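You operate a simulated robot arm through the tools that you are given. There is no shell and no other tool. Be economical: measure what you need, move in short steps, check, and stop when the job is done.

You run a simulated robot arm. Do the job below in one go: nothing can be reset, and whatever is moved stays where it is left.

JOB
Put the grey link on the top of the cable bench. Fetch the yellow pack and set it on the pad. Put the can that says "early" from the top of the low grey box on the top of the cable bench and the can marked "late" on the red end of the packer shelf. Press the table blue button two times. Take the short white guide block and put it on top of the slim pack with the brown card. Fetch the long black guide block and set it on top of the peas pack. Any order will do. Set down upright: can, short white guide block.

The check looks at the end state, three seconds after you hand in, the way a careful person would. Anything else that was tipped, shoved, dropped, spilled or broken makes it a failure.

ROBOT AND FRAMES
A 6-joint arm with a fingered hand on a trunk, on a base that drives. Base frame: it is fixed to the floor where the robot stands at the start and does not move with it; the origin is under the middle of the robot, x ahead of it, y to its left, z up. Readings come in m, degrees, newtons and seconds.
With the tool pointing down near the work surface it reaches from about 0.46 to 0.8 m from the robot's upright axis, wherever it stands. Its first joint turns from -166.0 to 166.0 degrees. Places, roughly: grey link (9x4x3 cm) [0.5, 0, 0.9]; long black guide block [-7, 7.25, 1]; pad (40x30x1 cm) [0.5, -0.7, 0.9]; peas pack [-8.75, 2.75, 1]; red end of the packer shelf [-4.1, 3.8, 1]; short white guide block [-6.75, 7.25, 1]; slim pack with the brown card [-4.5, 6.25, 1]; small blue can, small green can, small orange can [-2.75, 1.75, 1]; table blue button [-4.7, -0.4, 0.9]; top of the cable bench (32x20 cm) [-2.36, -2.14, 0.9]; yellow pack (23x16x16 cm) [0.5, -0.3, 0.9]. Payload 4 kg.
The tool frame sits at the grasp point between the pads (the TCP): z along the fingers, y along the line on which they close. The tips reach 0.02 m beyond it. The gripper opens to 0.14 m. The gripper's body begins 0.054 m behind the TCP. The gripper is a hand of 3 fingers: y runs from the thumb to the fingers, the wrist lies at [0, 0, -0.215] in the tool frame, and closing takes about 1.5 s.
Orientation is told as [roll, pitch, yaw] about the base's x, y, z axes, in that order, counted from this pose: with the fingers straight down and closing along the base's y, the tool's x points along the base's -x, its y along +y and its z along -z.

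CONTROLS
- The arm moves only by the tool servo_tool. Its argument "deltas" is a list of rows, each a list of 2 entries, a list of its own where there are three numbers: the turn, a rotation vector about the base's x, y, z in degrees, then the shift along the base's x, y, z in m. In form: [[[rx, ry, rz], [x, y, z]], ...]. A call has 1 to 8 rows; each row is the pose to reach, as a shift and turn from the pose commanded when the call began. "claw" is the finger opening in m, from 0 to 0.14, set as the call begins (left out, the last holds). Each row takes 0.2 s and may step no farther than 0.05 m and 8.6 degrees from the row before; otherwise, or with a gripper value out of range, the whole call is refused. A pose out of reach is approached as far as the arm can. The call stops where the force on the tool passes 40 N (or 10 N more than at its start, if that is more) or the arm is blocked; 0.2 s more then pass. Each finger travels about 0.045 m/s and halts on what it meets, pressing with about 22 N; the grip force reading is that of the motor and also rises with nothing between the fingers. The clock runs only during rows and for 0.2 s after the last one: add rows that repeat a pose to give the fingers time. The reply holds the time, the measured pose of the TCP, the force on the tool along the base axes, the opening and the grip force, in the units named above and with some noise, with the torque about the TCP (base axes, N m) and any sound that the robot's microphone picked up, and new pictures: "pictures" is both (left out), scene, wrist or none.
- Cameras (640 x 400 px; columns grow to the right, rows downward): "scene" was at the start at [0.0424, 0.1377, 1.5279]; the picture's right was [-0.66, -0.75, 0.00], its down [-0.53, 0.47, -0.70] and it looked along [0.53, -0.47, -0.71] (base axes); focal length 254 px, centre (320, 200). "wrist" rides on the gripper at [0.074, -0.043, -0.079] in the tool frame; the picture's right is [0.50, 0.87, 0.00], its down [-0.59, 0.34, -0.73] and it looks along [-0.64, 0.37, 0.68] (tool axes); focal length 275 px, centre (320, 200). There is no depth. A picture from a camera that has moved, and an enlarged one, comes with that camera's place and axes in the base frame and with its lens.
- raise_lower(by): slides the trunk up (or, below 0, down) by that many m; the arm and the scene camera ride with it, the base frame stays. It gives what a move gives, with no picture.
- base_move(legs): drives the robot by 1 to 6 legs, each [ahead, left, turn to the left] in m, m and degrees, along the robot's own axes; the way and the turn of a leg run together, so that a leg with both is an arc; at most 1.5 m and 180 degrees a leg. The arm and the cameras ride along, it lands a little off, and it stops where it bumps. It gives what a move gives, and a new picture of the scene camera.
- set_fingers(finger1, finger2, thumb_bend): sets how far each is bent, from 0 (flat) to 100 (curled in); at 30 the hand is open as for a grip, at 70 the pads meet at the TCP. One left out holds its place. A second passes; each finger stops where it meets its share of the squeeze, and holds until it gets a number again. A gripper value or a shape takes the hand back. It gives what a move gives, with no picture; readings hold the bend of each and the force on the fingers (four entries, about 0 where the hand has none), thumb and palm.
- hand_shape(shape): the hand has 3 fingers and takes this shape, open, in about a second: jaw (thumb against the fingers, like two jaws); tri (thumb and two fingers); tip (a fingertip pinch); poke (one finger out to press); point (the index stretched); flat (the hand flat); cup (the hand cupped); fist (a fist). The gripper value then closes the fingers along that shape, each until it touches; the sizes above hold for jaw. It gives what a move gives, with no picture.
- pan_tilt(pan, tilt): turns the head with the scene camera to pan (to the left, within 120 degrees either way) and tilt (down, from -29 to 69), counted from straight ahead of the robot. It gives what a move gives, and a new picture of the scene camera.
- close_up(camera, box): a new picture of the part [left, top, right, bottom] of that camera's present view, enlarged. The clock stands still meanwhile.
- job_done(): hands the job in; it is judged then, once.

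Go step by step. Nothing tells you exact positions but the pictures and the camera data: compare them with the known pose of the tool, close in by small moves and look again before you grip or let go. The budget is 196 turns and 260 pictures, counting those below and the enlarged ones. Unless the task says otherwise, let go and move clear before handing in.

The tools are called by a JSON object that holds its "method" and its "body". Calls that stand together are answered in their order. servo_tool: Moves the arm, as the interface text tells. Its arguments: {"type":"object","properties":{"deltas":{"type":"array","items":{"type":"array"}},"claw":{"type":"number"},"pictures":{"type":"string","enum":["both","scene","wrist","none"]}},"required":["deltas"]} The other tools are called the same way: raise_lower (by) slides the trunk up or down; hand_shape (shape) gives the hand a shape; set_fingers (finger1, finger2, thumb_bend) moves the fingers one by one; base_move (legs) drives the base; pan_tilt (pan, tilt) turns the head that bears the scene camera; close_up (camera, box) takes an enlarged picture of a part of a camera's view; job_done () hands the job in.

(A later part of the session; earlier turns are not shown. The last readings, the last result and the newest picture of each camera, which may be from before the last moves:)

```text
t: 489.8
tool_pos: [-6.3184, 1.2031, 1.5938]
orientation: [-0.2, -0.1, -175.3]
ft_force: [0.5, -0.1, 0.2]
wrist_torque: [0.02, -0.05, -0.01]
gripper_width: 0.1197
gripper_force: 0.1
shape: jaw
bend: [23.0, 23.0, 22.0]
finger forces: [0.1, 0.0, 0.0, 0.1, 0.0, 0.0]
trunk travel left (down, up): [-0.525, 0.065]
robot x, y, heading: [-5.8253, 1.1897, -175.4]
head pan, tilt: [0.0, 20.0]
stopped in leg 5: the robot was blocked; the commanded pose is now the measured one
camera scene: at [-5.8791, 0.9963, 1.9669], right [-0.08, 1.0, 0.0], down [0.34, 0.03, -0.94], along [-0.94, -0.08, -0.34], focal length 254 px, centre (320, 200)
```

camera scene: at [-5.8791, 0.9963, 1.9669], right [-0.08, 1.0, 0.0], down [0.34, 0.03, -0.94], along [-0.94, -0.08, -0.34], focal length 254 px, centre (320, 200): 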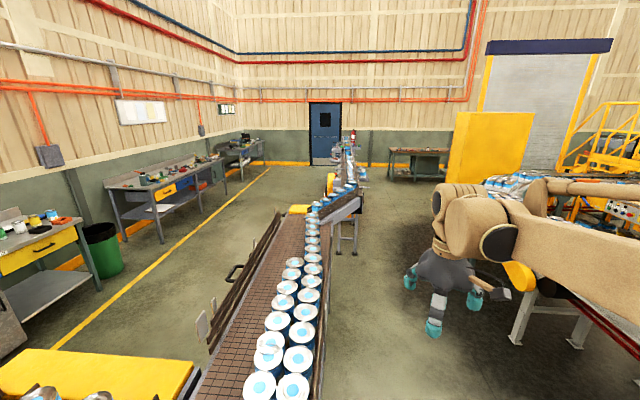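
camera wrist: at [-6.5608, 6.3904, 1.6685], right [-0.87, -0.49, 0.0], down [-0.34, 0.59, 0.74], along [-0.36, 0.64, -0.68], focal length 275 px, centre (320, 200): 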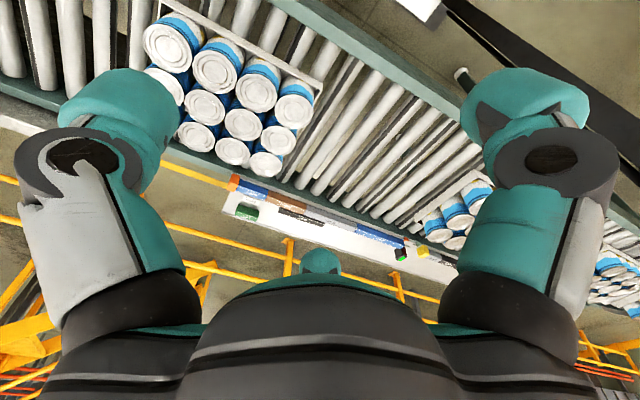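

I grazed something because the heading drifted to 184.6°. I'll step away to the right, straighten, and continue at y≈1.85.

{"method": "base_move", "body": {"legs": [[-0.05, -0.3, 0], [0, 0, -4.6], [1.3, -0.35, 0], [1.3, 0, 0]]}}

{"method": "pan_tilt", "body": {"pan": -25, "tilt": 25}}

{"method": "pan_tilt", "body": {"pan": 115, "tilt": 25}}

```text
t: 504.6
tool_pos: [-8.8472, 1.8865, 1.5945]
orientation: [-0.2, -0.2, -179.8]
ft_force: [0.2, 0.6, 0.4]
wrist_torque: [-0.01, 0.0, 0.0]
gripper_width: 0.1198
gripper_force: 0.1
shape: jaw
bend: [23.0, 23.0, 22.0]
finger forces: [0.0, 0.0, 0.1, 0.0, 0.0, 0.0]
trunk travel left (down, up): [-0.525, 0.065]
robot x, y, heading: [-8.3543, 1.8335, -180.2]
head pan, tilt: [0.0, 20.0]
camera scene: at [-8.4257, 1.6453, 1.967], right [0.0, 1.0, 0.0], down [0.34, 0.0, -0.94], along [-0.94, 0.0, -0.34], focal length 254 px, centre (320, 200)
```

scene: 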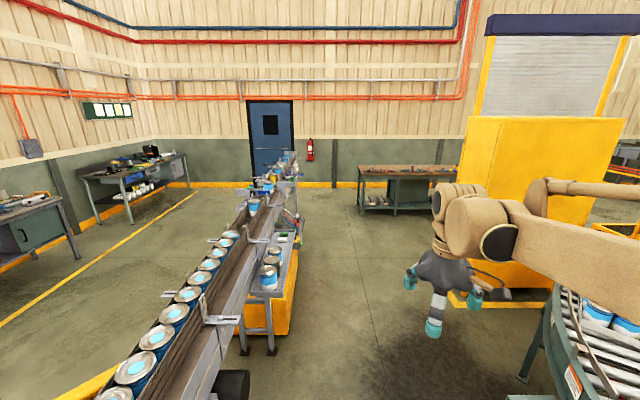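

```text
t: 505.5
tool_pos: [-8.8475, 1.8864, 1.594]
orientation: [-0.2, -0.1, -179.8]
ft_force: [0.8, 0.1, -0.6]
wrist_torque: [-0.01, 0.02, 0.01]
gripper_width: 0.1198
gripper_force: 0.1
shape: jaw
bend: [23.0, 23.0, 22.0]
finger forces: [0.0, 0.0, 0.0, 0.0, 0.0, 0.1]
trunk travel left (down, up): [-0.525, 0.065]
robot x, y, heading: [-8.3535, 1.8322, -179.8]
head pan, tilt: [-25.0, 25.0]
camera scene: at [-8.4159, 1.6842, 1.9589], right [0.42, 0.91, 0.0], down [0.38, -0.18, -0.91], along [-0.82, 0.38, -0.42], focal length 254 px, centre (320, 200)
```

scene: 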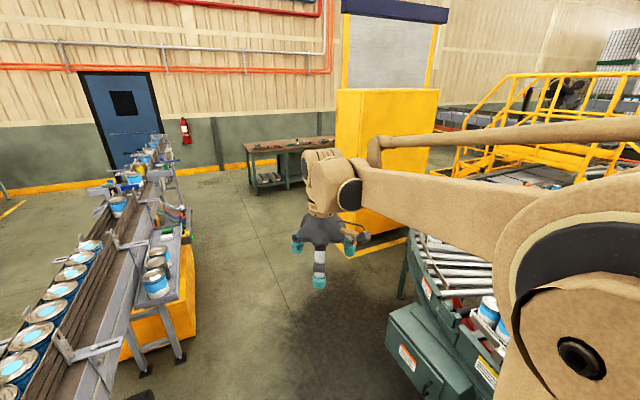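

```text
t: 507.7
tool_pos: [-8.8458, 1.8864, 1.5935]
orientation: [-0.2, -0.2, -179.9]
ft_force: [0.4, -0.4, 1.2]
wrist_torque: [0.03, 0.01, 0.0]
gripper_width: 0.12
gripper_force: 0.1
shape: jaw
bend: [23.0, 23.0, 22.0]
finger forces: [0.1, 0.0, 0.1, 0.0, 0.0, 0.1]
trunk travel left (down, up): [-0.525, 0.065]
robot x, y, heading: [-8.3554, 1.8346, -179.8]
head pan, tilt: [115.0, 25.0]
camera scene: at [-8.2932, 1.5623, 1.9589], right [-0.91, -0.43, 0.0], down [-0.18, 0.38, -0.91], along [0.39, -0.82, -0.42], focal length 254 px, centre (320, 200)
```

scene: 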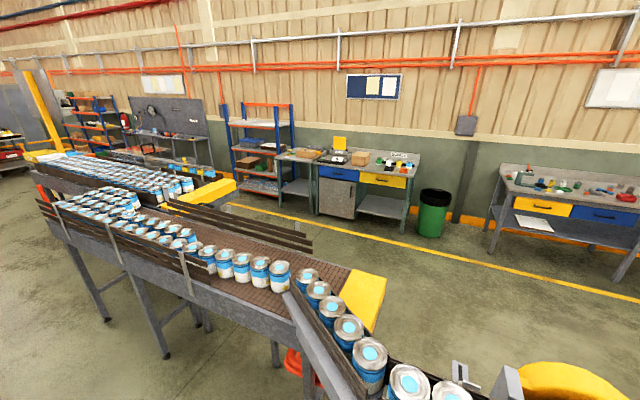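

Everything on that conveyor is still in place. The gap between the yellow cabinet and the wall bench (x -13.0 to -11.5) is wide enough; I'll go there and turn north.

{"method": "base_move", "body": {"legs": [[1.4, -0.12, 0], [1.3, -0.25, 0], [1.15, 0, 0], [0, 0, -90]]}}

{"method": "pan_tilt", "body": {"pan": 10, "tilt": 20}}

```text
t: 530.1
tool_pos: [-12.116, 2.6931, 1.594]
orientation: [-0.2, -0.2, 90.0]
ft_force: [-0.2, 0.2, -0.3]
wrist_torque: [0.02, 0.0, 0.03]
gripper_width: 0.12
gripper_force: 0.0
shape: jaw
bend: [23.0, 23.0, 22.0]
finger forces: [0.0, 0.0, 0.0, 0.1, 0.1, 0.0]
trunk travel left (down, up): [-0.525, 0.065]
robot x, y, heading: [-12.1679, 2.2027, 90.1]
head pan, tilt: [115.0, 25.0]
camera scene: at [-12.4418, 2.1438, 1.9589], right [-0.42, 0.91, 0.0], down [0.38, 0.18, -0.91], along [-0.82, -0.38, -0.42], focal length 254 px, centre (320, 200)
```

scene: 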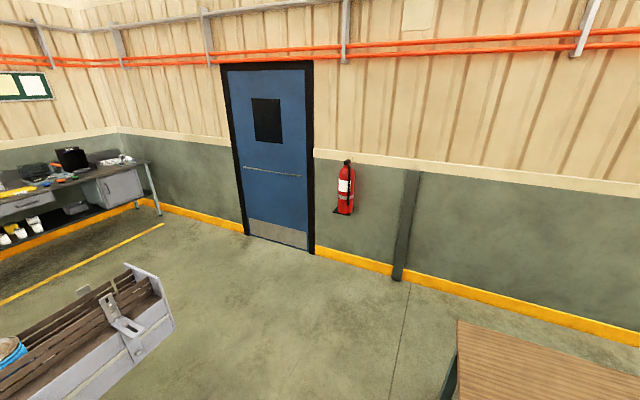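

```text
t: 531.9
tool_pos: [-12.1161, 2.6927, 1.5935]
orientation: [-0.2, -0.2, 90.0]
ft_force: [-0.5, 0.1, 0.7]
wrist_torque: [0.04, -0.01, 0.0]
gripper_width: 0.1198
gripper_force: 0.0
shape: jaw
bend: [23.0, 23.0, 22.0]
finger forces: [0.0, 0.1, 0.0, 0.1, 0.0, 0.0]
trunk travel left (down, up): [-0.525, 0.065]
robot x, y, heading: [-12.1721, 2.1994, 89.9]
head pan, tilt: [10.0, 20.0]
camera scene: at [-12.3747, 2.2744, 1.967], right [0.98, 0.17, 0.0], down [0.06, -0.34, -0.94], along [-0.16, 0.93, -0.34], focal length 254 px, centre (320, 200)
```

scene: 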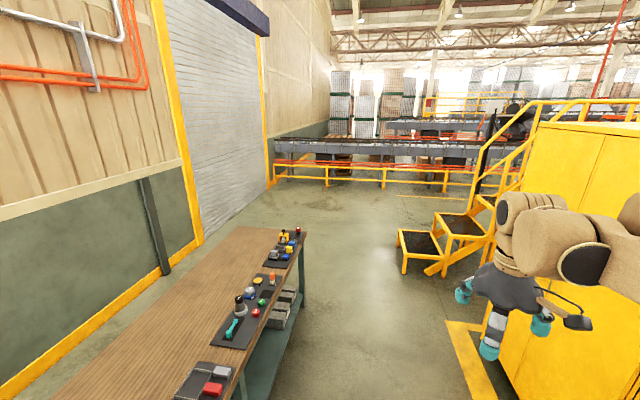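

{"method": "base_move", "body": {"legs": [[1.4, 0.17, 0], [1.4, 0, 0], [1.45, 0, 0]]}}

{"method": "pan_tilt", "body": {"pan": -60, "tilt": 20}}

```text
t: 552.2
tool_pos: [-12.2862, 6.9183, 1.5934]
orientation: [-0.2, -0.2, 90.1]
ft_force: [0.5, 0.2, 0.1]
wrist_torque: [0.01, 0.02, 0.03]
gripper_width: 0.1199
gripper_force: 0.2
shape: jaw
bend: [23.0, 23.0, 22.0]
finger forces: [0.0, 0.0, 0.0, 0.0, 0.0, 0.0]
trunk travel left (down, up): [-0.525, 0.065]
robot x, y, heading: [-12.3411, 6.4246, 89.9]
head pan, tilt: [10.0, 20.0]
camera scene: at [-12.5448, 6.4988, 1.967], right [0.98, 0.18, 0.0], down [0.06, -0.34, -0.94], along [-0.16, 0.93, -0.34], focal length 254 px, centre (320, 200)
```

scene: 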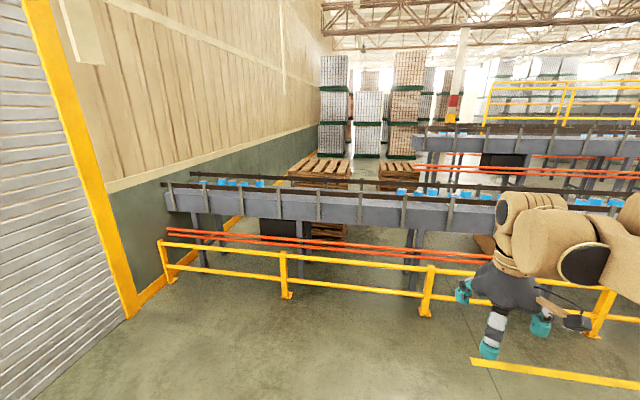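

```text
t: 553.6
tool_pos: [-12.2875, 6.9168, 1.5964]
orientation: [-0.2, -0.1, 90.1]
ft_force: [0.1, -0.3, 0.3]
wrist_torque: [0.01, 0.0, -0.03]
gripper_width: 0.1199
gripper_force: 0.1
shape: jaw
bend: [23.0, 23.0, 22.0]
finger forces: [0.0, 0.0, 0.1, 0.0, 0.0, 0.0]
trunk travel left (down, up): [-0.525, 0.065]
robot x, y, heading: [-12.3407, 6.4257, 90.0]
head pan, tilt: [-60.0, 20.0]
camera scene: at [-12.4479, 6.4537, 1.967], right [0.5, -0.86, 0.0], down [-0.3, -0.17, -0.94], along [0.81, 0.47, -0.34], focal length 254 px, centre (320, 200)
```

scene: 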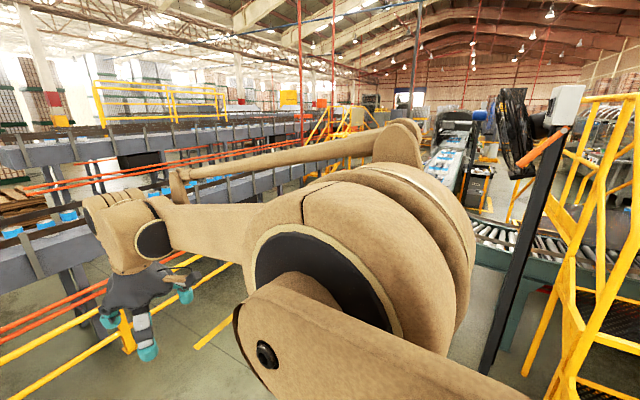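

The aisle is open. Driving up to y≈7.93, then east along it.

{"method": "base_move", "body": {"legs": [[1.5, 0, 0], [0, 0, -90], [1.4, 0, 0], [1.0, 0, 0]]}}

{"method": "pan_tilt", "body": {"pan": -10, "tilt": 25}}

```text
t: 576.2
tool_pos: [-9.4412, 7.931, 1.5936]
orientation: [-0.2, -0.1, 1.7]
ft_force: [-0.9, -0.4, -1.4]
wrist_torque: [-0.01, 0.03, -0.01]
gripper_width: 0.12
gripper_force: 0.0
shape: jaw
bend: [23.0, 23.0, 22.0]
finger forces: [0.1, 0.1, 0.1, 0.1, 0.1, 0.0]
trunk travel left (down, up): [-0.525, 0.065]
robot x, y, heading: [-9.933, 7.973, 1.9]
head pan, tilt: [-60.0, 20.0]
camera scene: at [-9.9095, 8.0823, 1.967], right [-0.85, -0.53, 0.0], down [-0.18, 0.29, -0.94], along [0.49, -0.8, -0.34], focal length 254 px, centre (320, 200)
```

scene: 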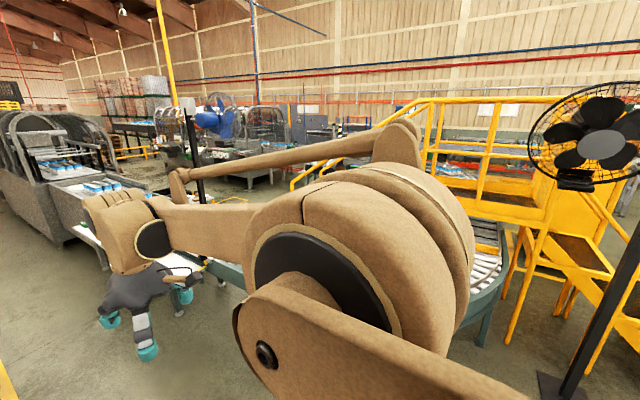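

```text
t: 577.4
tool_pos: [-9.4417, 7.9322, 1.5937]
orientation: [-0.2, -0.3, 1.7]
ft_force: [-0.5, -0.1, -0.1]
wrist_torque: [-0.01, 0.01, -0.01]
gripper_width: 0.1199
gripper_force: 0.1
shape: jaw
bend: [23.0, 23.0, 22.0]
finger forces: [0.1, 0.0, 0.1, 0.0, 0.0, 0.1]
trunk travel left (down, up): [-0.525, 0.065]
robot x, y, heading: [-9.9393, 7.9742, 1.5]
head pan, tilt: [-10.0, 25.0]
camera scene: at [-9.8675, 8.1481, 1.9589], right [-0.14, -0.99, 0.0], down [-0.42, 0.06, -0.91], along [0.9, -0.13, -0.42], focal length 254 px, centre (320, 200)
```

scene: 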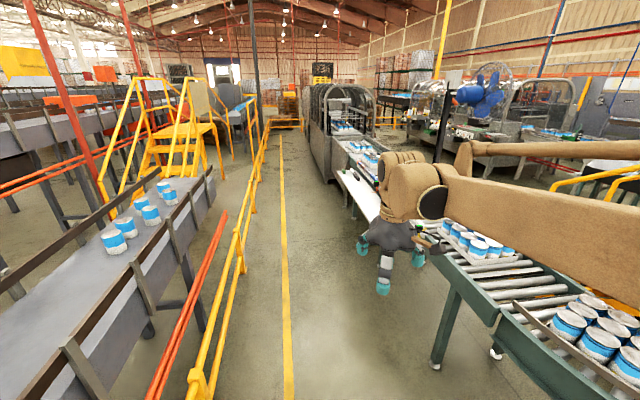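

The aisle runs right past the tray. I'll drive to x≈-6.75 and turn south to face it.

{"method": "base_move", "body": {"legs": [[0, 0, -1.6], [1.45, 0, 0], [1.45, 0, 0], [0.3, 0, 0], [0, 0, -90]]}}

{"method": "pan_tilt", "body": {"pan": 0, "tilt": 50}}

```text
t: 597.3
tool_pos: [-6.7885, 7.4257, 1.5942]
orientation: [-0.1, -0.2, -91.1]
ft_force: [-0.1, 0.4, 0.6]
wrist_torque: [0.02, -0.03, -0.01]
gripper_width: 0.1199
gripper_force: 0.0
shape: jaw
bend: [23.0, 23.0, 22.0]
finger forces: [0.0, 0.0, 0.0, 0.1, 0.1, 0.1]
trunk travel left (down, up): [-0.525, 0.065]
robot x, y, heading: [-6.723, 7.914, -91.1]
head pan, tilt: [-10.0, 25.0]
camera scene: at [-6.5517, 7.8439, 1.9589], right [-0.98, 0.19, 0.0], down [0.08, 0.41, -0.91], along [-0.17, -0.89, -0.42], focal length 254 px, centre (320, 200)
```

scene: 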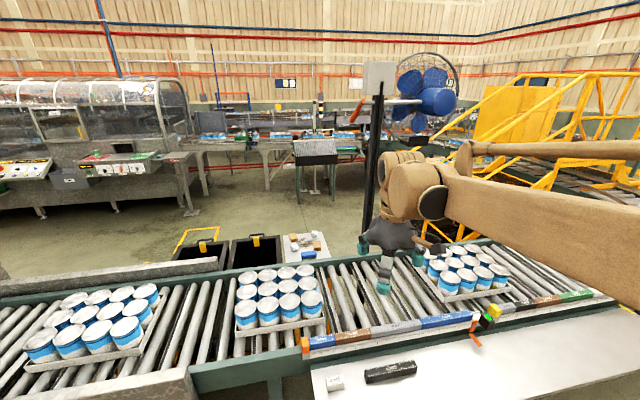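

```text
t: 598.2
tool_pos: [-6.7888, 7.4246, 1.594]
orientation: [-0.3, -0.2, -91.1]
ft_force: [-0.5, -0.2, 0.8]
wrist_torque: [0.04, -0.03, 0.0]
gripper_width: 0.1199
gripper_force: 0.1
shape: jaw
bend: [23.0, 23.0, 22.0]
finger forces: [0.0, 0.0, 0.0, 0.0, 0.0, 0.0]
trunk travel left (down, up): [-0.525, 0.065]
robot x, y, heading: [-6.7264, 7.9161, -91.2]
head pan, tilt: [0.0, 50.0]
camera scene: at [-6.5354, 7.8573, 1.9214], right [-1.0, 0.02, 0.0], down [0.01, 0.77, -0.64], along [-0.01, -0.64, -0.77], focal length 254 px, centre (320, 200)
```

scene: 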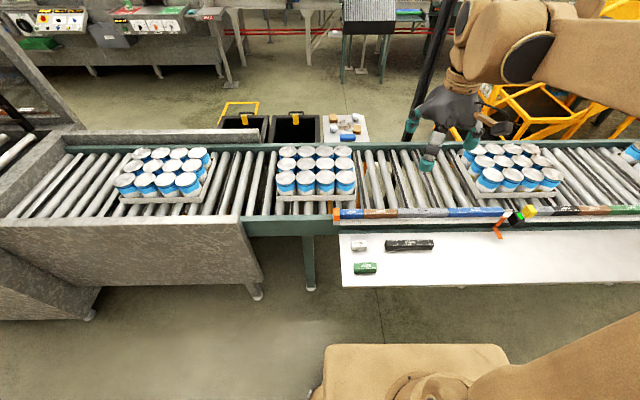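

{"method": "close_up", "body": {"camera": "scene", "box": [325, 195, 465, 300]}}

```text
3.81 times, centred on (395, 248) of scene
camera zoom: at [-6.5354, 7.8573, 1.9214], right [-1.0, 0.02, 0.0], down [0.01, 0.77, -0.64], along [-0.01, -0.64, -0.77], focal length 967 px, centre (34, 19)
```

zoom: 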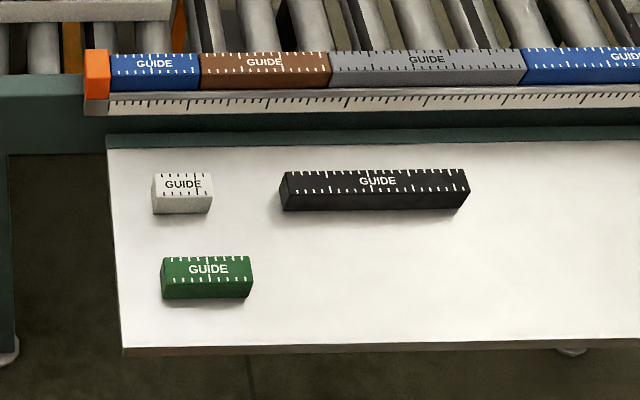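

Both blocks are in clear view on the tray: white top centre (-6.726, 7.266, 0.892), black (-6.959, 7.268). I'll lower the trunk and go above the white one.

{"method": "raise_lower", "body": {"by": -0.4}}

{"method": "servo_tool", "body": {"deltas": [[[0, 0, 0], [0.03, -0.03, 0]], [[0, 0, 0], [0.0625, -0.06, 0]], [[0, 0, 0], [0.0625, -0.1, 0]], [[0, 0, 0], [0.0625, -0.14, -0.02]], [[0, 0, 0], [0.0625, -0.16, -0.06]], [[0, 0, 0], [0.0625, -0.16, -0.11]], [[0, 0, 0], [0.0625, -0.16, -0.16]], [[0, 0, 0], [0.0625, -0.16, -0.2]]], "claw": 0.11, "pictures": "both"}}

```text
t: 602.0
tool_pos: [-6.7887, 7.4255, 1.1941]
orientation: [-0.2, -0.2, -91.2]
ft_force: [-0.2, -0.9, -0.1]
wrist_torque: [0.02, 0.0, -0.01]
gripper_width: 0.1192
gripper_force: 0.0
shape: jaw
bend: [23.0, 23.0, 22.0]
finger forces: [0.1, 0.0, 0.0, 0.1, 0.0, 0.0]
trunk travel left (down, up): [-0.125, 0.465]
robot x, y, heading: [-6.7263, 7.9131, -91.1]
head pan, tilt: [0.0, 50.0]
```

```text
t: 603.8
tool_pos: [-6.7254, 7.2646, 0.9923]
orientation: [-0.1, -0.1, -91.1]
ft_force: [-0.5, 0.3, 0.7]
wrist_torque: [-0.05, 0.03, -0.03]
gripper_width: 0.1103
gripper_force: 0.0
shape: jaw
bend: [24.0, 24.0, 23.0]
finger forces: [0.0, 0.0, 0.1, 0.0, 0.1, 0.0]
trunk travel left (down, up): [-0.125, 0.465]
robot x, y, heading: [-6.7286, 7.9175, -91.2]
head pan, tilt: [0.0, 50.0]
camera scene: at [-6.5354, 7.8568, 1.5214], right [-1.0, 0.02, 0.0], down [0.01, 0.77, -0.64], along [-0.01, -0.64, -0.77], focal length 254 px, centre (320, 200)
camera wrist: at [-6.7657, 7.3406, 1.0709], right [0.88, 0.48, 0.0], down [0.33, -0.59, 0.74], along [0.35, -0.65, -0.68], focal length 275 px, centre (320, 200)
```

scene: 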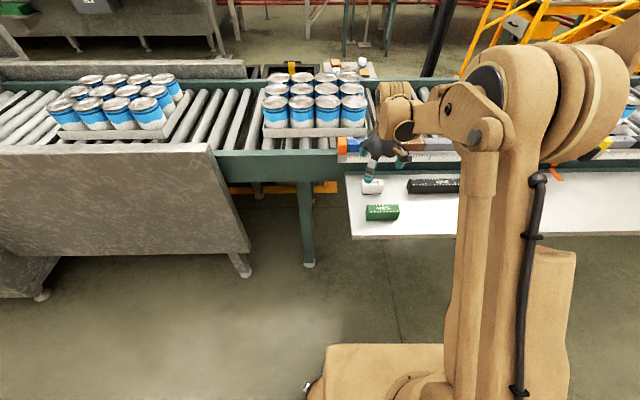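
wrist: 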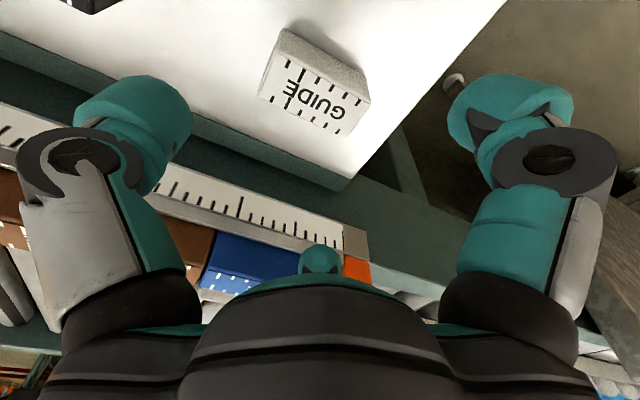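

The white block is centred under the hand. Descending and closing along its length.

{"method": "servo_tool", "body": {"deltas": [[[0, 0, 0], [-0.002, 0.002, -0.04]], [[0, 0, 0], [-0.002, 0.002, -0.07]], [[0, 0, 0], [-0.002, 0.002, -0.09]], [[0, 0, 0], [-0.002, 0.002, -0.1]], [[0, 0, 0], [-0.002, 0.002, -0.105]], [[0, 0, 0], [-0.002, 0.002, -0.105]]], "pictures": "none"}}

{"method": "servo_tool", "body": {"deltas": [[[0, 0, 0], [0, 0, 0]], [[0, 0, 0], [0, 0, 0]], [[0, 0, 0], [0, 0, 0]], [[0, 0, 0], [0, 0, 0]], [[0, 0, 0], [0, 0, 0]], [[0, 0, 0], [0, 0, 0]]], "claw": 0.0, "pictures": "wrist"}}

```text
t: 605.2
tool_pos: [-6.7289, 7.2671, 0.8873]
orientation: [-0.2, -0.1, -91.1]
ft_force: [0.3, -0.4, -0.5]
wrist_torque: [0.0, 0.01, -0.02]
gripper_width: 0.1105
gripper_force: 0.1
shape: jaw
bend: [24.0, 24.0, 23.0]
finger forces: [0.1, 0.0, 0.1, 0.1, 0.0, 0.0]
trunk travel left (down, up): [-0.125, 0.465]
robot x, y, heading: [-6.728, 7.9186, -91.2]
head pan, tilt: [0.0, 50.0]
```

```text
t: 606.6
tool_pos: [-6.7281, 7.2666, 0.8894]
orientation: [-0.2, -0.1, -91.1]
ft_force: [-0.8, 0.3, -0.6]
wrist_torque: [0.01, -0.01, -0.04]
gripper_width: 0.036
gripper_force: 22.1
shape: jaw
bend: [46.0, 45.0, 46.0]
finger forces: [15.5, 18.2, 0.1, 0.0, 18.5, 0.0]
trunk travel left (down, up): [-0.125, 0.465]
robot x, y, heading: [-6.7279, 7.9151, -91.0]
head pan, tilt: [0.0, 50.0]
camera wrist: at [-6.7683, 7.3415, 0.9673], right [0.88, 0.48, 0.0], down [0.33, -0.59, 0.74], along [0.35, -0.65, -0.68], focal length 275 px, centre (320, 200)
```

wrist: 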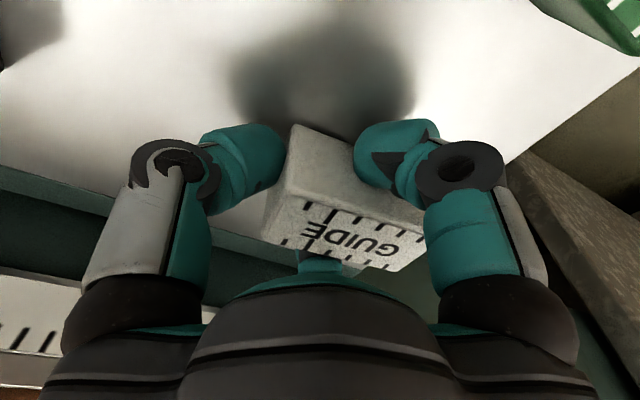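

The block slipped between the two fingers when gripped lengthwise. I'll release, rise, and check before gripping across its narrow side.

{"method": "servo_tool", "body": {"deltas": [[[0, 0, 0], [0, 0, 0]], [[0, 0, 0], [0, 0, 0]], [[0, 0, 0], [0, 0, 0]], [[0, 0, 0], [0, 0, 0]], [[0, 0, 0], [0, 0, 0]], [[0, 0, 0], [0, 0, 0.03]], [[0, 0, 0], [0, 0, 0.07]], [[0, 0, 0], [0, 0, 0.11]]], "claw": 0.11, "pictures": "both"}}

```text
t: 608.4
tool_pos: [-6.728, 7.2676, 0.9992]
orientation: [-0.2, -0.3, -91.1]
ft_force: [-0.5, 0.7, -0.2]
wrist_torque: [-0.01, -0.03, 0.01]
gripper_width: 0.1097
gripper_force: 0.0
shape: jaw
bend: [24.0, 24.0, 23.0]
finger forces: [0.0, 0.1, 0.0, 0.0, 0.1, 0.1]
trunk travel left (down, up): [-0.125, 0.465]
robot x, y, heading: [-6.7268, 7.9166, -91.0]
head pan, tilt: [0.0, 50.0]
camera scene: at [-6.5354, 7.8578, 1.5214], right [-1.0, 0.02, 0.0], down [0.01, 0.77, -0.64], along [-0.01, -0.64, -0.77], focal length 254 px, centre (320, 200)
camera wrist: at [-6.7685, 7.3423, 1.0776], right [0.88, 0.48, 0.0], down [0.33, -0.59, 0.74], along [0.35, -0.65, -0.68], focal length 275 px, centre (320, 200)
```

scene: 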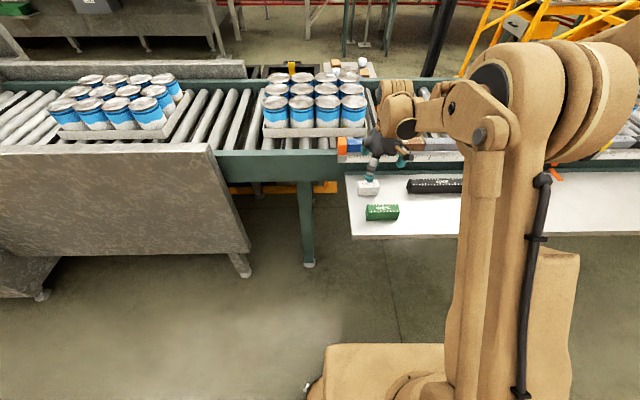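
wrist: 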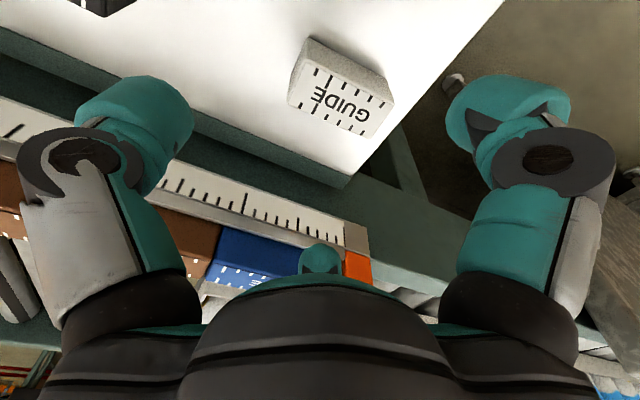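

The white block is now centred at (-6.713, 7.265), turned about 6°. I'll rotate the hand by -83° to grip across its width.

{"method": "servo_tool", "body": {"deltas": [[[0, 0, -8.4], [0.003, 0, 0]], [[0, 0, -16.8], [0.006, 0, 0]], [[0, 0, -25.2], [0.009, 0, 0]], [[0, 0, -33.6], [0.012, 0, 0]], [[0, 0, -42], [0.015, 0, 0]], [[0, 0, -50.4], [0.015, -0.001, 0]], [[0, 0, -58.8], [0.015, -0.002, 0]], [[0, 0, -67.2], [0.015, -0.002, 0]]], "claw": 0.075, "pictures": "none"}}

{"method": "servo_tool", "body": {"deltas": [[[0, 0, -8.4], [0, 0, 0]], [[0, 0, -15.8], [0, 0, 0]], [[0, 0, -15.8], [0, 0, -0.02]], [[0, 0, -15.8], [0, 0, -0.02]]], "pictures": "wrist"}}

```text
t: 610.2
tool_pos: [-6.7139, 7.2653, 0.9993]
orientation: [-0.1, -0.2, -158.5]
ft_force: [0.1, 0.7, -0.3]
wrist_torque: [-0.03, 0.01, -0.03]
gripper_width: 0.0754
gripper_force: 0.1
shape: jaw
bend: [32.0, 32.0, 31.0]
finger forces: [0.0, 0.0, 0.1, 0.1, 0.0, 0.1]
trunk travel left (down, up): [-0.125, 0.465]
robot x, y, heading: [-6.7259, 7.9163, -91.1]
head pan, tilt: [0.0, 50.0]
```

```text
t: 611.2
tool_pos: [-6.7125, 7.2642, 0.9787]
orientation: [-0.2, -0.3, -174.1]
ft_force: [1.1, -0.3, -0.3]
wrist_torque: [-0.01, -0.03, -0.01]
gripper_width: 0.0752
gripper_force: 0.0
shape: jaw
bend: [32.0, 32.0, 31.0]
finger forces: [0.0, 0.0, 0.0, 0.0, 0.1, 0.0]
trunk travel left (down, up): [-0.125, 0.465]
robot x, y, heading: [-6.7232, 7.9143, -90.9]
head pan, tilt: [0.0, 50.0]
camera wrist: at [-6.642, 7.3143, 1.0572], right [0.59, -0.81, -0.01], down [-0.55, -0.4, 0.74], along [-0.6, -0.43, -0.68], focal length 275 px, centre (320, 200)
```

wrist: 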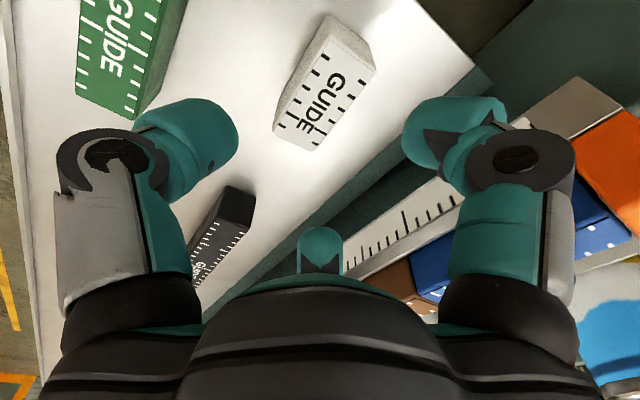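

Aligned across the narrow side. Narrowing slightly, descending and gripping.

{"method": "servo_tool", "body": {"deltas": [[[0, 0, 0], [0.003, 0.001, -0.03]], [[0, 0, 0], [0.003, 0.001, -0.06]], [[0, 0, 0], [0.003, 0.001, -0.08]], [[0, 0, 0], [0.003, 0.001, -0.092]], [[0, 0, 0], [0.003, 0.001, -0.092]]], "claw": 0.06, "pictures": "none"}}

{"method": "servo_tool", "body": {"deltas": [[[0, 0, 0], [0, 0, 0]], [[0, 0, 0], [0, 0, 0]], [[0, 0, 0], [0, 0, 0]], [[0, 0, 0], [0, 0, 0]], [[0, 0, 0], [0, 0, 0]], [[0, 0, 0], [0, 0, 0]]], "claw": 0.0, "pictures": "wrist"}}

```text
t: 612.4
tool_pos: [-6.7106, 7.2665, 0.8875]
orientation: [-0.2, -0.4, -174.1]
ft_force: [-0.6, -0.6, 0.5]
wrist_torque: [-0.01, 0.03, 0.0]
gripper_width: 0.0606
gripper_force: 0.1
shape: jaw
bend: [37.0, 37.0, 36.0]
finger forces: [0.0, 0.0, 0.1, 0.0, 0.1, 0.0]
trunk travel left (down, up): [-0.125, 0.465]
robot x, y, heading: [-6.7227, 7.9199, -91.0]
head pan, tilt: [0.0, 50.0]
```

```text
t: 613.8
tool_pos: [-6.7112, 7.2675, 0.8879]
orientation: [-0.2, -0.3, -174.1]
ft_force: [0.7, -0.8, 0.8]
wrist_torque: [0.01, 0.08, 0.03]
gripper_width: 0.0432
gripper_force: 21.7
shape: jaw
bend: [44.0, 47.0, 40.0]
finger forces: [18.7, 14.1, 0.1, 0.1, 28.0, 0.0]
trunk travel left (down, up): [-0.125, 0.465]
robot x, y, heading: [-6.7261, 7.9168, -90.8]
head pan, tilt: [0.0, 50.0]
camera wrist: at [-6.6396, 7.3163, 0.9657], right [0.59, -0.81, -0.01], down [-0.55, -0.4, 0.74], along [-0.6, -0.43, -0.68], focal length 275 px, centre (320, 200)
```

wrist: 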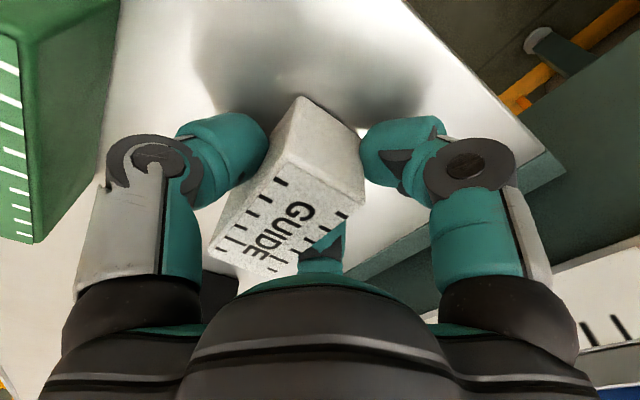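

Good grip across the width (0.043). Lifting and checking the eastern end of the aisle.

{"method": "servo_tool", "body": {"deltas": [[[0, 0, 0], [0, 0, 0.04]], [[0, 0, 0], [0, 0, 0.08]], [[0, 0, 0], [0, 0, 0.13]], [[0, 0, 0], [0, 0.01, 0.18]], [[0, 0, 0], [0, 0.03, 0.22]], [[0, 0, 0], [0, 0.06, 0.26]], [[0, 0, 0], [0, 0.1, 0.28]], [[0, 0, 0], [0, 0.14, 0.28]]], "pictures": "wrist"}}

{"method": "base_move", "body": {"legs": [[-0.08, 0, 0], [0, 0, 91], [1.4, 0, 0], [1.4, 0, 0]]}}

{"method": "pan_tilt", "body": {"pan": -5, "tilt": 18}}

```text
refused: row 4 steps farther than a row can; nothing moved
```

```text
t: 631.9
tool_pos: [-3.2794, 8.0152, 0.8873]
orientation: [-0.3, -0.3, -83.1]
ft_force: [-0.6, 0.3, 0.0]
wrist_torque: [0.03, 0.01, -0.04]
gripper_width: 0.0428
gripper_force: 21.5
shape: jaw
bend: [44.0, 48.0, 40.0]
finger forces: [18.3, 11.5, 0.0, 0.0, 25.7, 0.0]
trunk travel left (down, up): [-0.125, 0.465]
robot x, y, heading: [-3.9273, 7.9928, 0.1]
head pan, tilt: [0.0, 50.0]
camera scene: at [-3.8689, 8.1814, 1.5214], right [0.0, -1.0, 0.0], down [-0.77, 0.0, -0.64], along [0.64, 0.0, -0.77], focal length 254 px, centre (320, 200)
```

scene: 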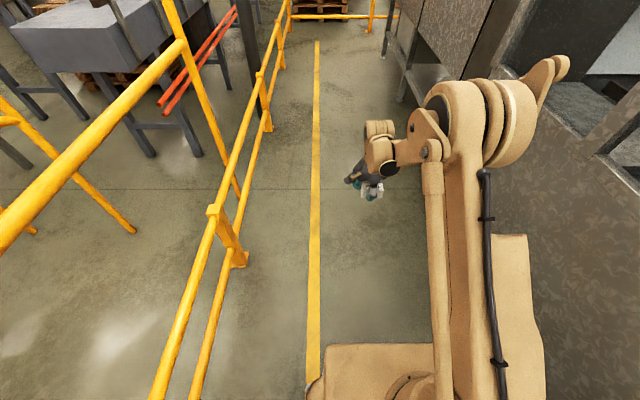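

```text
t: 632.9
tool_pos: [-3.2787, 8.0151, 0.8878]
orientation: [-0.2, -0.3, -83.1]
ft_force: [0.3, 0.0, -1.6]
wrist_torque: [-0.02, 0.0, 0.03]
gripper_width: 0.0426
gripper_force: 22.4
shape: jaw
bend: [44.0, 48.0, 40.0]
finger forces: [18.3, 11.5, 0.0, 0.0, 25.7, 0.0]
trunk travel left (down, up): [-0.125, 0.465]
robot x, y, heading: [-3.9291, 7.9886, -0.1]
head pan, tilt: [-5.0, 18.0]
camera scene: at [-3.8531, 8.1733, 1.5701], right [-0.09, -1.0, 0.0], down [-0.31, 0.03, -0.95], along [0.95, -0.08, -0.31], focal length 254 px, centre (320, 200)
```

scene: 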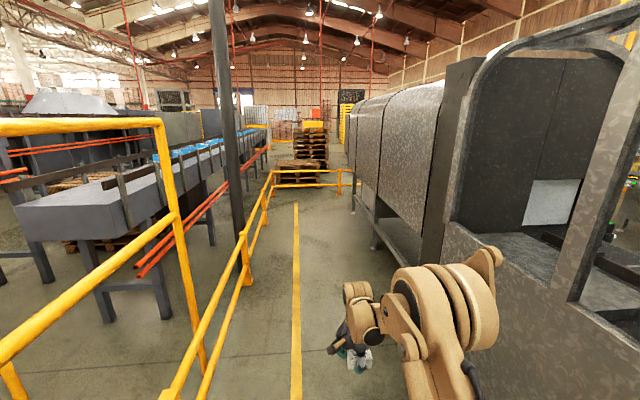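

Careful: the lift was refused, so the base moved with the hand still low; the green spare block may have been nudged, which I'll check when I return for the black block. Now I lift properly and look further along the aisle.

{"method": "servo_tool", "body": {"deltas": [[[0, 0, 0], [0, 0, 0.045]], [[0, 0, 0], [0, 0, 0.09]], [[0, 0, 0], [0, 0, 0.135]], [[0, 0, 0], [0, 0, 0.18]], [[0, 0, 0], [0, 0, 0.225]], [[0, 0, 0], [-0.03, 0, 0.26]], [[0, 0, 0], [-0.07, 0, 0.28]], [[0, 0, 0], [-0.1, 0, 0.3]]], "pictures": "wrist"}}

{"method": "base_move", "body": {"legs": [[1.4, 0.05, 0], [1.2, 0, 0]]}}

{"method": "pan_tilt", "body": {"pan": -50, "tilt": 20}}

```text
t: 634.6
tool_pos: [-3.3785, 8.0131, 1.1873]
orientation: [-0.1, -0.3, -83.1]
ft_force: [-1.0, -0.2, -0.8]
wrist_torque: [-0.02, -0.06, -0.02]
gripper_width: 0.0423
gripper_force: 22.0
shape: jaw
bend: [44.0, 100.0, 40.0]
finger forces: [18.3, 11.9, 0.0, 0.1, 26.1, 0.0]
trunk travel left (down, up): [-0.125, 0.465]
robot x, y, heading: [-3.9291, 7.9914, -0.1]
head pan, tilt: [-5.0, 18.0]
camera wrist: at [-3.4288, 8.0811, 1.2652], right [0.8, 0.6, 0.0], down [0.41, -0.54, 0.74], along [0.44, -0.59, -0.68], focal length 275 px, centre (320, 200)
```

wrist: 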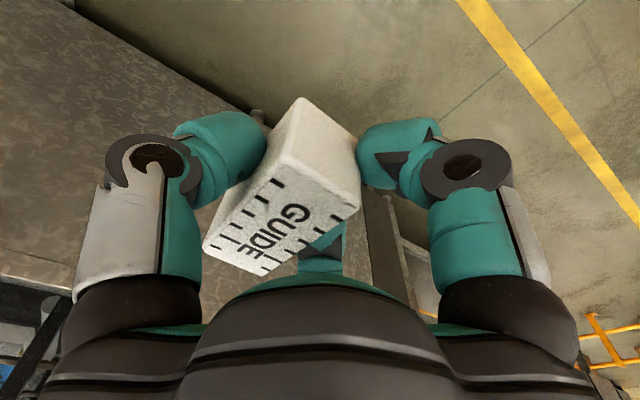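

```text
t: 647.5
tool_pos: [-0.7478, 8.0929, 1.1862]
orientation: [-0.2, -0.3, -82.9]
ft_force: [0.6, 0.5, -0.8]
wrist_torque: [0.0, -0.02, -0.04]
gripper_width: 0.0423
gripper_force: 22.0
shape: jaw
bend: [44.0, 100.0, 40.0]
finger forces: [18.2, 11.8, 0.0, 0.1, 26.1, 0.0]
trunk travel left (down, up): [-0.125, 0.465]
robot x, y, heading: [-1.3002, 8.0666, -0.0]
head pan, tilt: [-5.0, 18.0]
camera scene: at [-1.2252, 8.2514, 1.5702], right [-0.09, -1.0, 0.0], down [-0.31, 0.03, -0.95], along [0.95, -0.08, -0.31], focal length 254 px, centre (320, 200)
```

scene: 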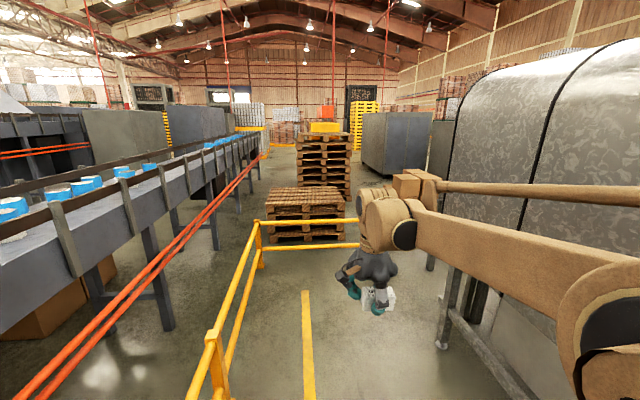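

```text
t: 648.6
tool_pos: [-0.7494, 8.092, 1.1863]
orientation: [-0.2, -0.3, -82.9]
ft_force: [-0.4, 0.7, -1.6]
wrist_torque: [0.06, -0.04, 0.01]
gripper_width: 0.0423
gripper_force: 22.0
shape: jaw
bend: [44.0, 100.0, 40.0]
finger forces: [18.4, 11.9, 0.1, 0.0, 26.2, 0.0]
trunk travel left (down, up): [-0.125, 0.465]
robot x, y, heading: [-1.2985, 8.0658, 0.1]
head pan, tilt: [-50.0, 20.0]
camera scene: at [-1.2584, 8.1882, 1.567], right [-0.76, -0.64, 0.0], down [-0.22, 0.26, -0.94], along [0.61, -0.72, -0.34], focal length 254 px, centre (320, 200)
```

scene: 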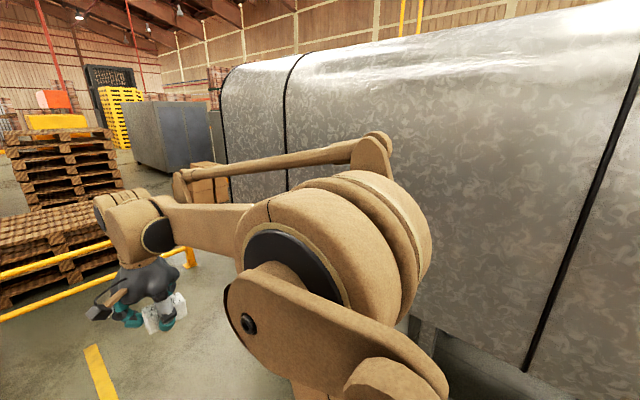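

{"method": "base_move", "body": {"legs": [[1.5, 0, 0]]}}

{"method": "pan_tilt", "body": {"pan": -85, "tilt": 25}}

```text
t: 655.9
tool_pos: [0.729, 8.0546, 1.1849]
orientation: [-0.1, -0.3, -84.8]
ft_force: [-0.5, 0.7, -1.0]
wrist_torque: [0.02, 0.0, -0.02]
gripper_width: 0.0423
gripper_force: 21.8
shape: jaw
bend: [44.0, 100.0, 40.0]
finger forces: [18.4, 11.9, 0.0, 0.1, 26.1, 0.1]
trunk travel left (down, up): [-0.125, 0.465]
robot x, y, heading: [0.1762, 8.0482, -1.6]
head pan, tilt: [-50.0, 20.0]
camera scene: at [0.2226, 8.1666, 1.567], right [-0.78, -0.62, 0.0], down [-0.21, 0.27, -0.94], along [0.58, -0.74, -0.34], focal length 254 px, centre (320, 200)
```

scene: 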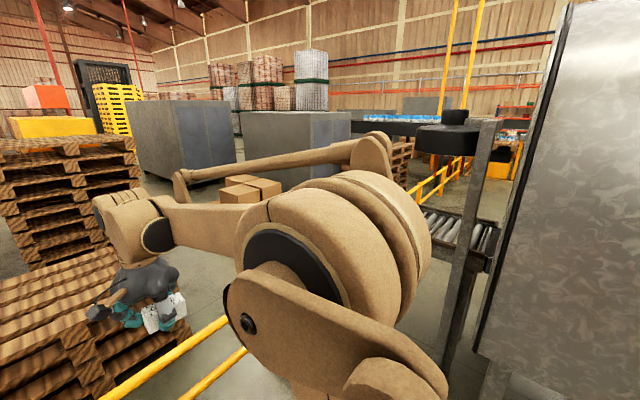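

```text
t: 656.9
tool_pos: [0.7296, 8.0548, 1.1852]
orientation: [-0.2, -0.3, -84.7]
ft_force: [-0.1, -0.1, -1.1]
wrist_torque: [0.02, -0.02, 0.03]
gripper_width: 0.0423
gripper_force: 21.7
shape: jaw
bend: [44.0, 100.0, 40.0]
finger forces: [18.2, 11.9, 0.0, 0.0, 26.2, 0.0]
trunk travel left (down, up): [-0.125, 0.465]
robot x, y, heading: [0.1804, 8.0487, -1.5]
head pan, tilt: [-85.0, 25.0]
camera scene: at [0.17, 8.1477, 1.5589], right [-1.0, -0.06, 0.0], down [-0.03, 0.42, -0.91], along [0.05, -0.9, -0.42], focal length 254 px, centre (320, 200)
```

scene: 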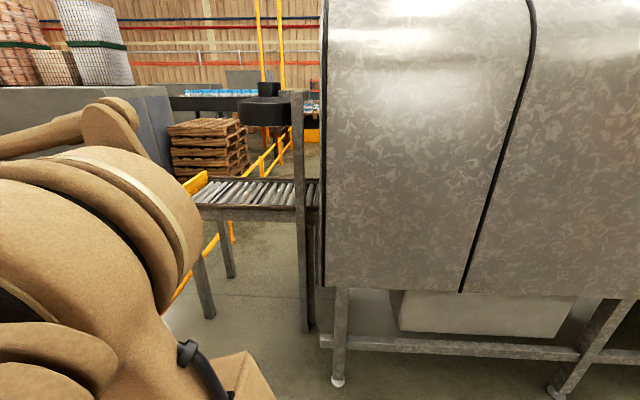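

The east end is closed off by the infeed conveyor and fence, so the long western route is needed. Backing west along the aisle.

{"method": "base_move", "body": {"legs": [[-1.5, 0, 1.6], [-1.5, 0, 0], [-1.5, 0, 0], [-1.5, 0, 0]]}}

{"method": "pan_tilt", "body": {"pan": -110, "tilt": 30}}

```text
t: 685.5
tool_pos: [-5.2906, 8.0118, 1.1862]
orientation: [-0.1, -0.4, -83.4]
ft_force: [-0.2, 0.9, -0.5]
wrist_torque: [0.04, -0.06, -0.01]
gripper_width: 0.0423
gripper_force: 22.2
shape: jaw
bend: [44.0, 100.0, 40.0]
finger forces: [18.3, 11.8, 0.0, 0.0, 26.1, 0.0]
trunk travel left (down, up): [-0.125, 0.465]
robot x, y, heading: [-5.8445, 7.9933, -0.3]
head pan, tilt: [-85.0, 25.0]
camera scene: at [-5.8516, 8.0909, 1.5589], right [-1.0, -0.08, 0.0], down [-0.03, 0.42, -0.91], along [0.07, -0.9, -0.42], focal length 254 px, centre (320, 200)
```

scene: 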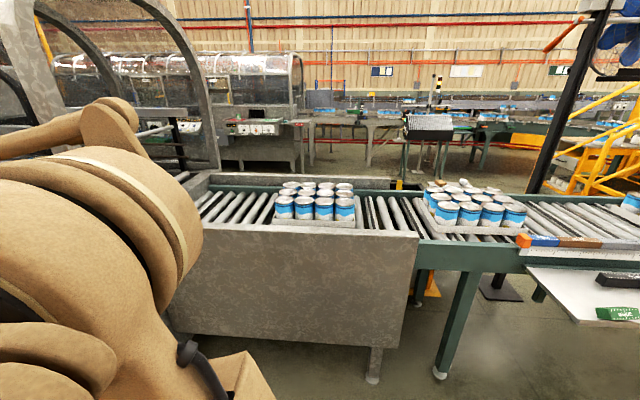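

```text
t: 686.4
tool_pos: [-5.2903, 8.011, 1.1863]
orientation: [-0.3, -0.3, -83.4]
ft_force: [-0.1, -1.3, -0.5]
wrist_torque: [-0.05, 0.02, 0.0]
gripper_width: 0.0426
gripper_force: 22.0
shape: jaw
bend: [44.0, 100.0, 40.0]
finger forces: [18.3, 11.8, 0.0, 0.1, 26.2, 0.0]
trunk travel left (down, up): [-0.125, 0.465]
robot x, y, heading: [-5.8422, 7.9922, -0.2]
head pan, tilt: [-110.0, 30.0]
camera scene: at [-5.8902, 8.0979, 1.551], right [-0.94, 0.35, 0.0], down [0.17, 0.47, -0.87], along [-0.3, -0.81, -0.5], focal length 254 px, centre (320, 200)
```

scene: 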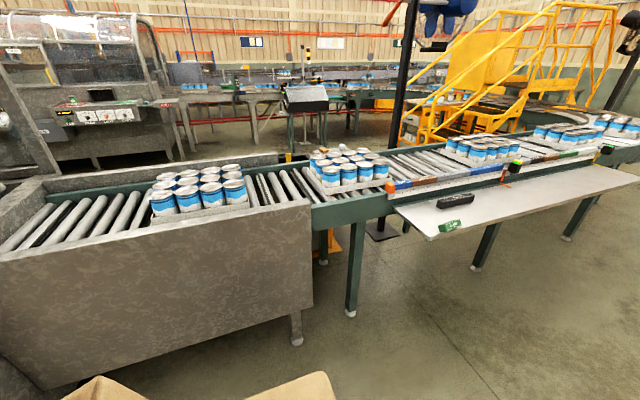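

The green spare was indeed nudged toward the tray edge; I'll put it back when I return for the black block. Continuing west.

{"method": "base_move", "body": {"legs": [[-1.5, 0, 0.2], [-1.5, 0, 0], [-1.5, 0, 0], [-1.5, 0, 0], [-0.48, 0, 0], [0, 0, -90]]}}

```text
t: 721.0
tool_pos: [-12.2848, 7.5124, 1.1865]
orientation: [-0.1, -0.3, -175.9]
ft_force: [-0.5, -0.9, -0.4]
wrist_torque: [0.03, -0.03, -0.02]
gripper_width: 0.0423
gripper_force: 22.0
shape: jaw
bend: [45.0, 100.0, 40.0]
finger forces: [17.6, 11.0, 0.0, 0.1, 24.5, 0.0]
trunk travel left (down, up): [-0.125, 0.465]
robot x, y, heading: [-12.2833, 8.0647, -92.6]
head pan, tilt: [-110.0, 30.0]
camera scene: at [-12.1729, 8.1105, 1.5509], right [0.39, 0.92, 0.0], down [0.46, -0.19, -0.87], along [-0.8, 0.34, -0.5], focal length 254 px, centre (320, 200)
```

scene: 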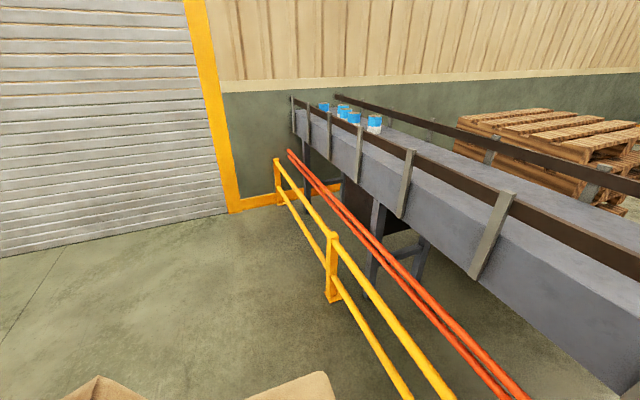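

{"method": "base_move", "body": {"legs": [[1.4, -0.07, 2.6], [1.4, 0, 0], [1.4, 0, 0], [1.5, 0.05, 0], [0, 0, 90]]}}

```text
refused: leg 4 is longer than a leg can be; nothing moved
```

{"method": "base_move", "body": {"legs": [[1.4, -0.07, 2.6], [1.4, 0, 0], [1.4, 0, 0], [1.45, 0.05, 0], [0, 0, 90]]}}

```text
t: 752.0
tool_pos: [-11.7673, 2.3895, 1.1865]
orientation: [-0.3, -0.2, -83.4]
ft_force: [-0.4, 0.2, -1.6]
wrist_torque: [0.01, 0.0, 0.0]
gripper_width: 0.0422
gripper_force: 22.1
shape: jaw
bend: [45.0, 100.0, 40.0]
finger forces: [17.8, 10.0, 0.0, 0.1, 23.2, 0.1]
trunk travel left (down, up): [-0.125, 0.465]
robot x, y, heading: [-12.3169, 2.3678, -0.6]
head pan, tilt: [-110.0, 30.0]
camera scene: at [-12.3665, 2.4778, 1.5509], right [-0.94, 0.35, 0.0], down [0.17, 0.47, -0.87], along [-0.3, -0.81, -0.5], focal length 254 px, centre (320, 200)
```

scene: 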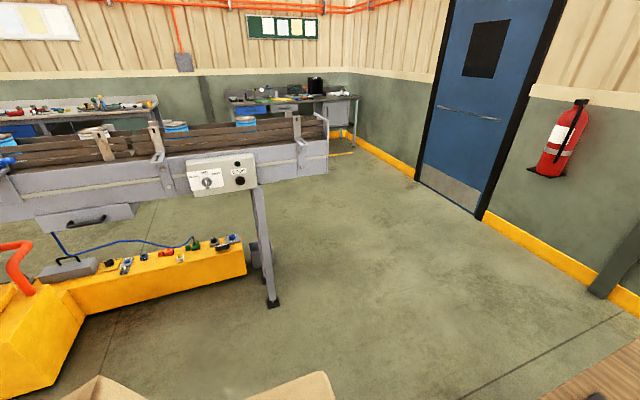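

{"method": "base_move", "body": {"legs": [[1.4, -0.13, 0.6], [1.2, -0.2, 0], [1.0, -0.12, 0]]}}

{"method": "pan_tilt", "body": {"pan": 85, "tilt": 30}}

```text
t: 769.3
tool_pos: [-8.2169, 1.936, 1.1859]
orientation: [-0.2, -0.2, -82.4]
ft_force: [0.3, 0.7, -1.9]
wrist_torque: [0.03, -0.02, 0.01]
gripper_width: 0.0423
gripper_force: 22.3
shape: jaw
bend: [45.0, 100.0, 40.0]
finger forces: [17.9, 10.1, 0.0, 0.0, 23.2, 0.0]
trunk travel left (down, up): [-0.125, 0.465]
robot x, y, heading: [-8.7679, 1.9041, 0.5]
head pan, tilt: [-110.0, 30.0]
camera scene: at [-8.8163, 2.0139, 1.5509], right [-0.94, 0.33, 0.0], down [0.17, 0.47, -0.87], along [-0.29, -0.82, -0.5], focal length 254 px, centre (320, 200)
```

scene: 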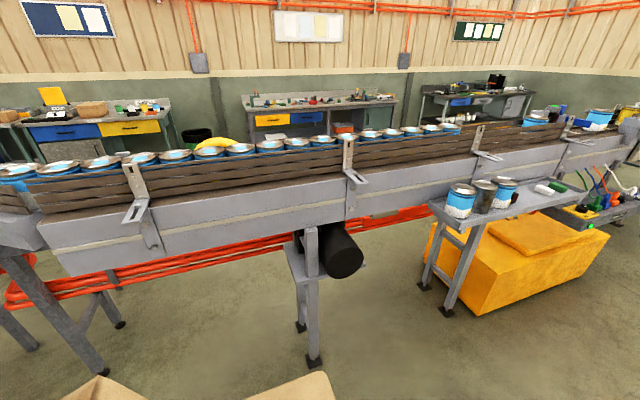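

```text
t: 772.2
tool_pos: [-8.2161, 1.9356, 1.1866]
orientation: [-0.2, -0.3, -82.5]
ft_force: [0.3, -0.3, -0.5]
wrist_torque: [0.0, -0.01, 0.02]
gripper_width: 0.0424
gripper_force: 22.3
shape: jaw
bend: [45.0, 100.0, 40.0]
finger forces: [17.8, 10.1, 0.1, 0.0, 23.2, 0.0]
trunk travel left (down, up): [-0.125, 0.465]
robot x, y, heading: [-8.7688, 1.9045, 0.5]
head pan, tilt: [85.0, 30.0]
camera scene: at [-8.7792, 2.1893, 1.5509], right [1.0, -0.08, 0.0], down [-0.04, -0.5, -0.87], along [0.07, 0.86, -0.5], focal length 254 px, centre (320, 200)
```

scene: 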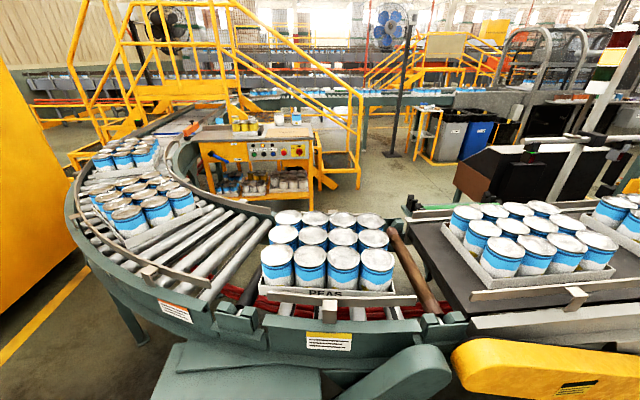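

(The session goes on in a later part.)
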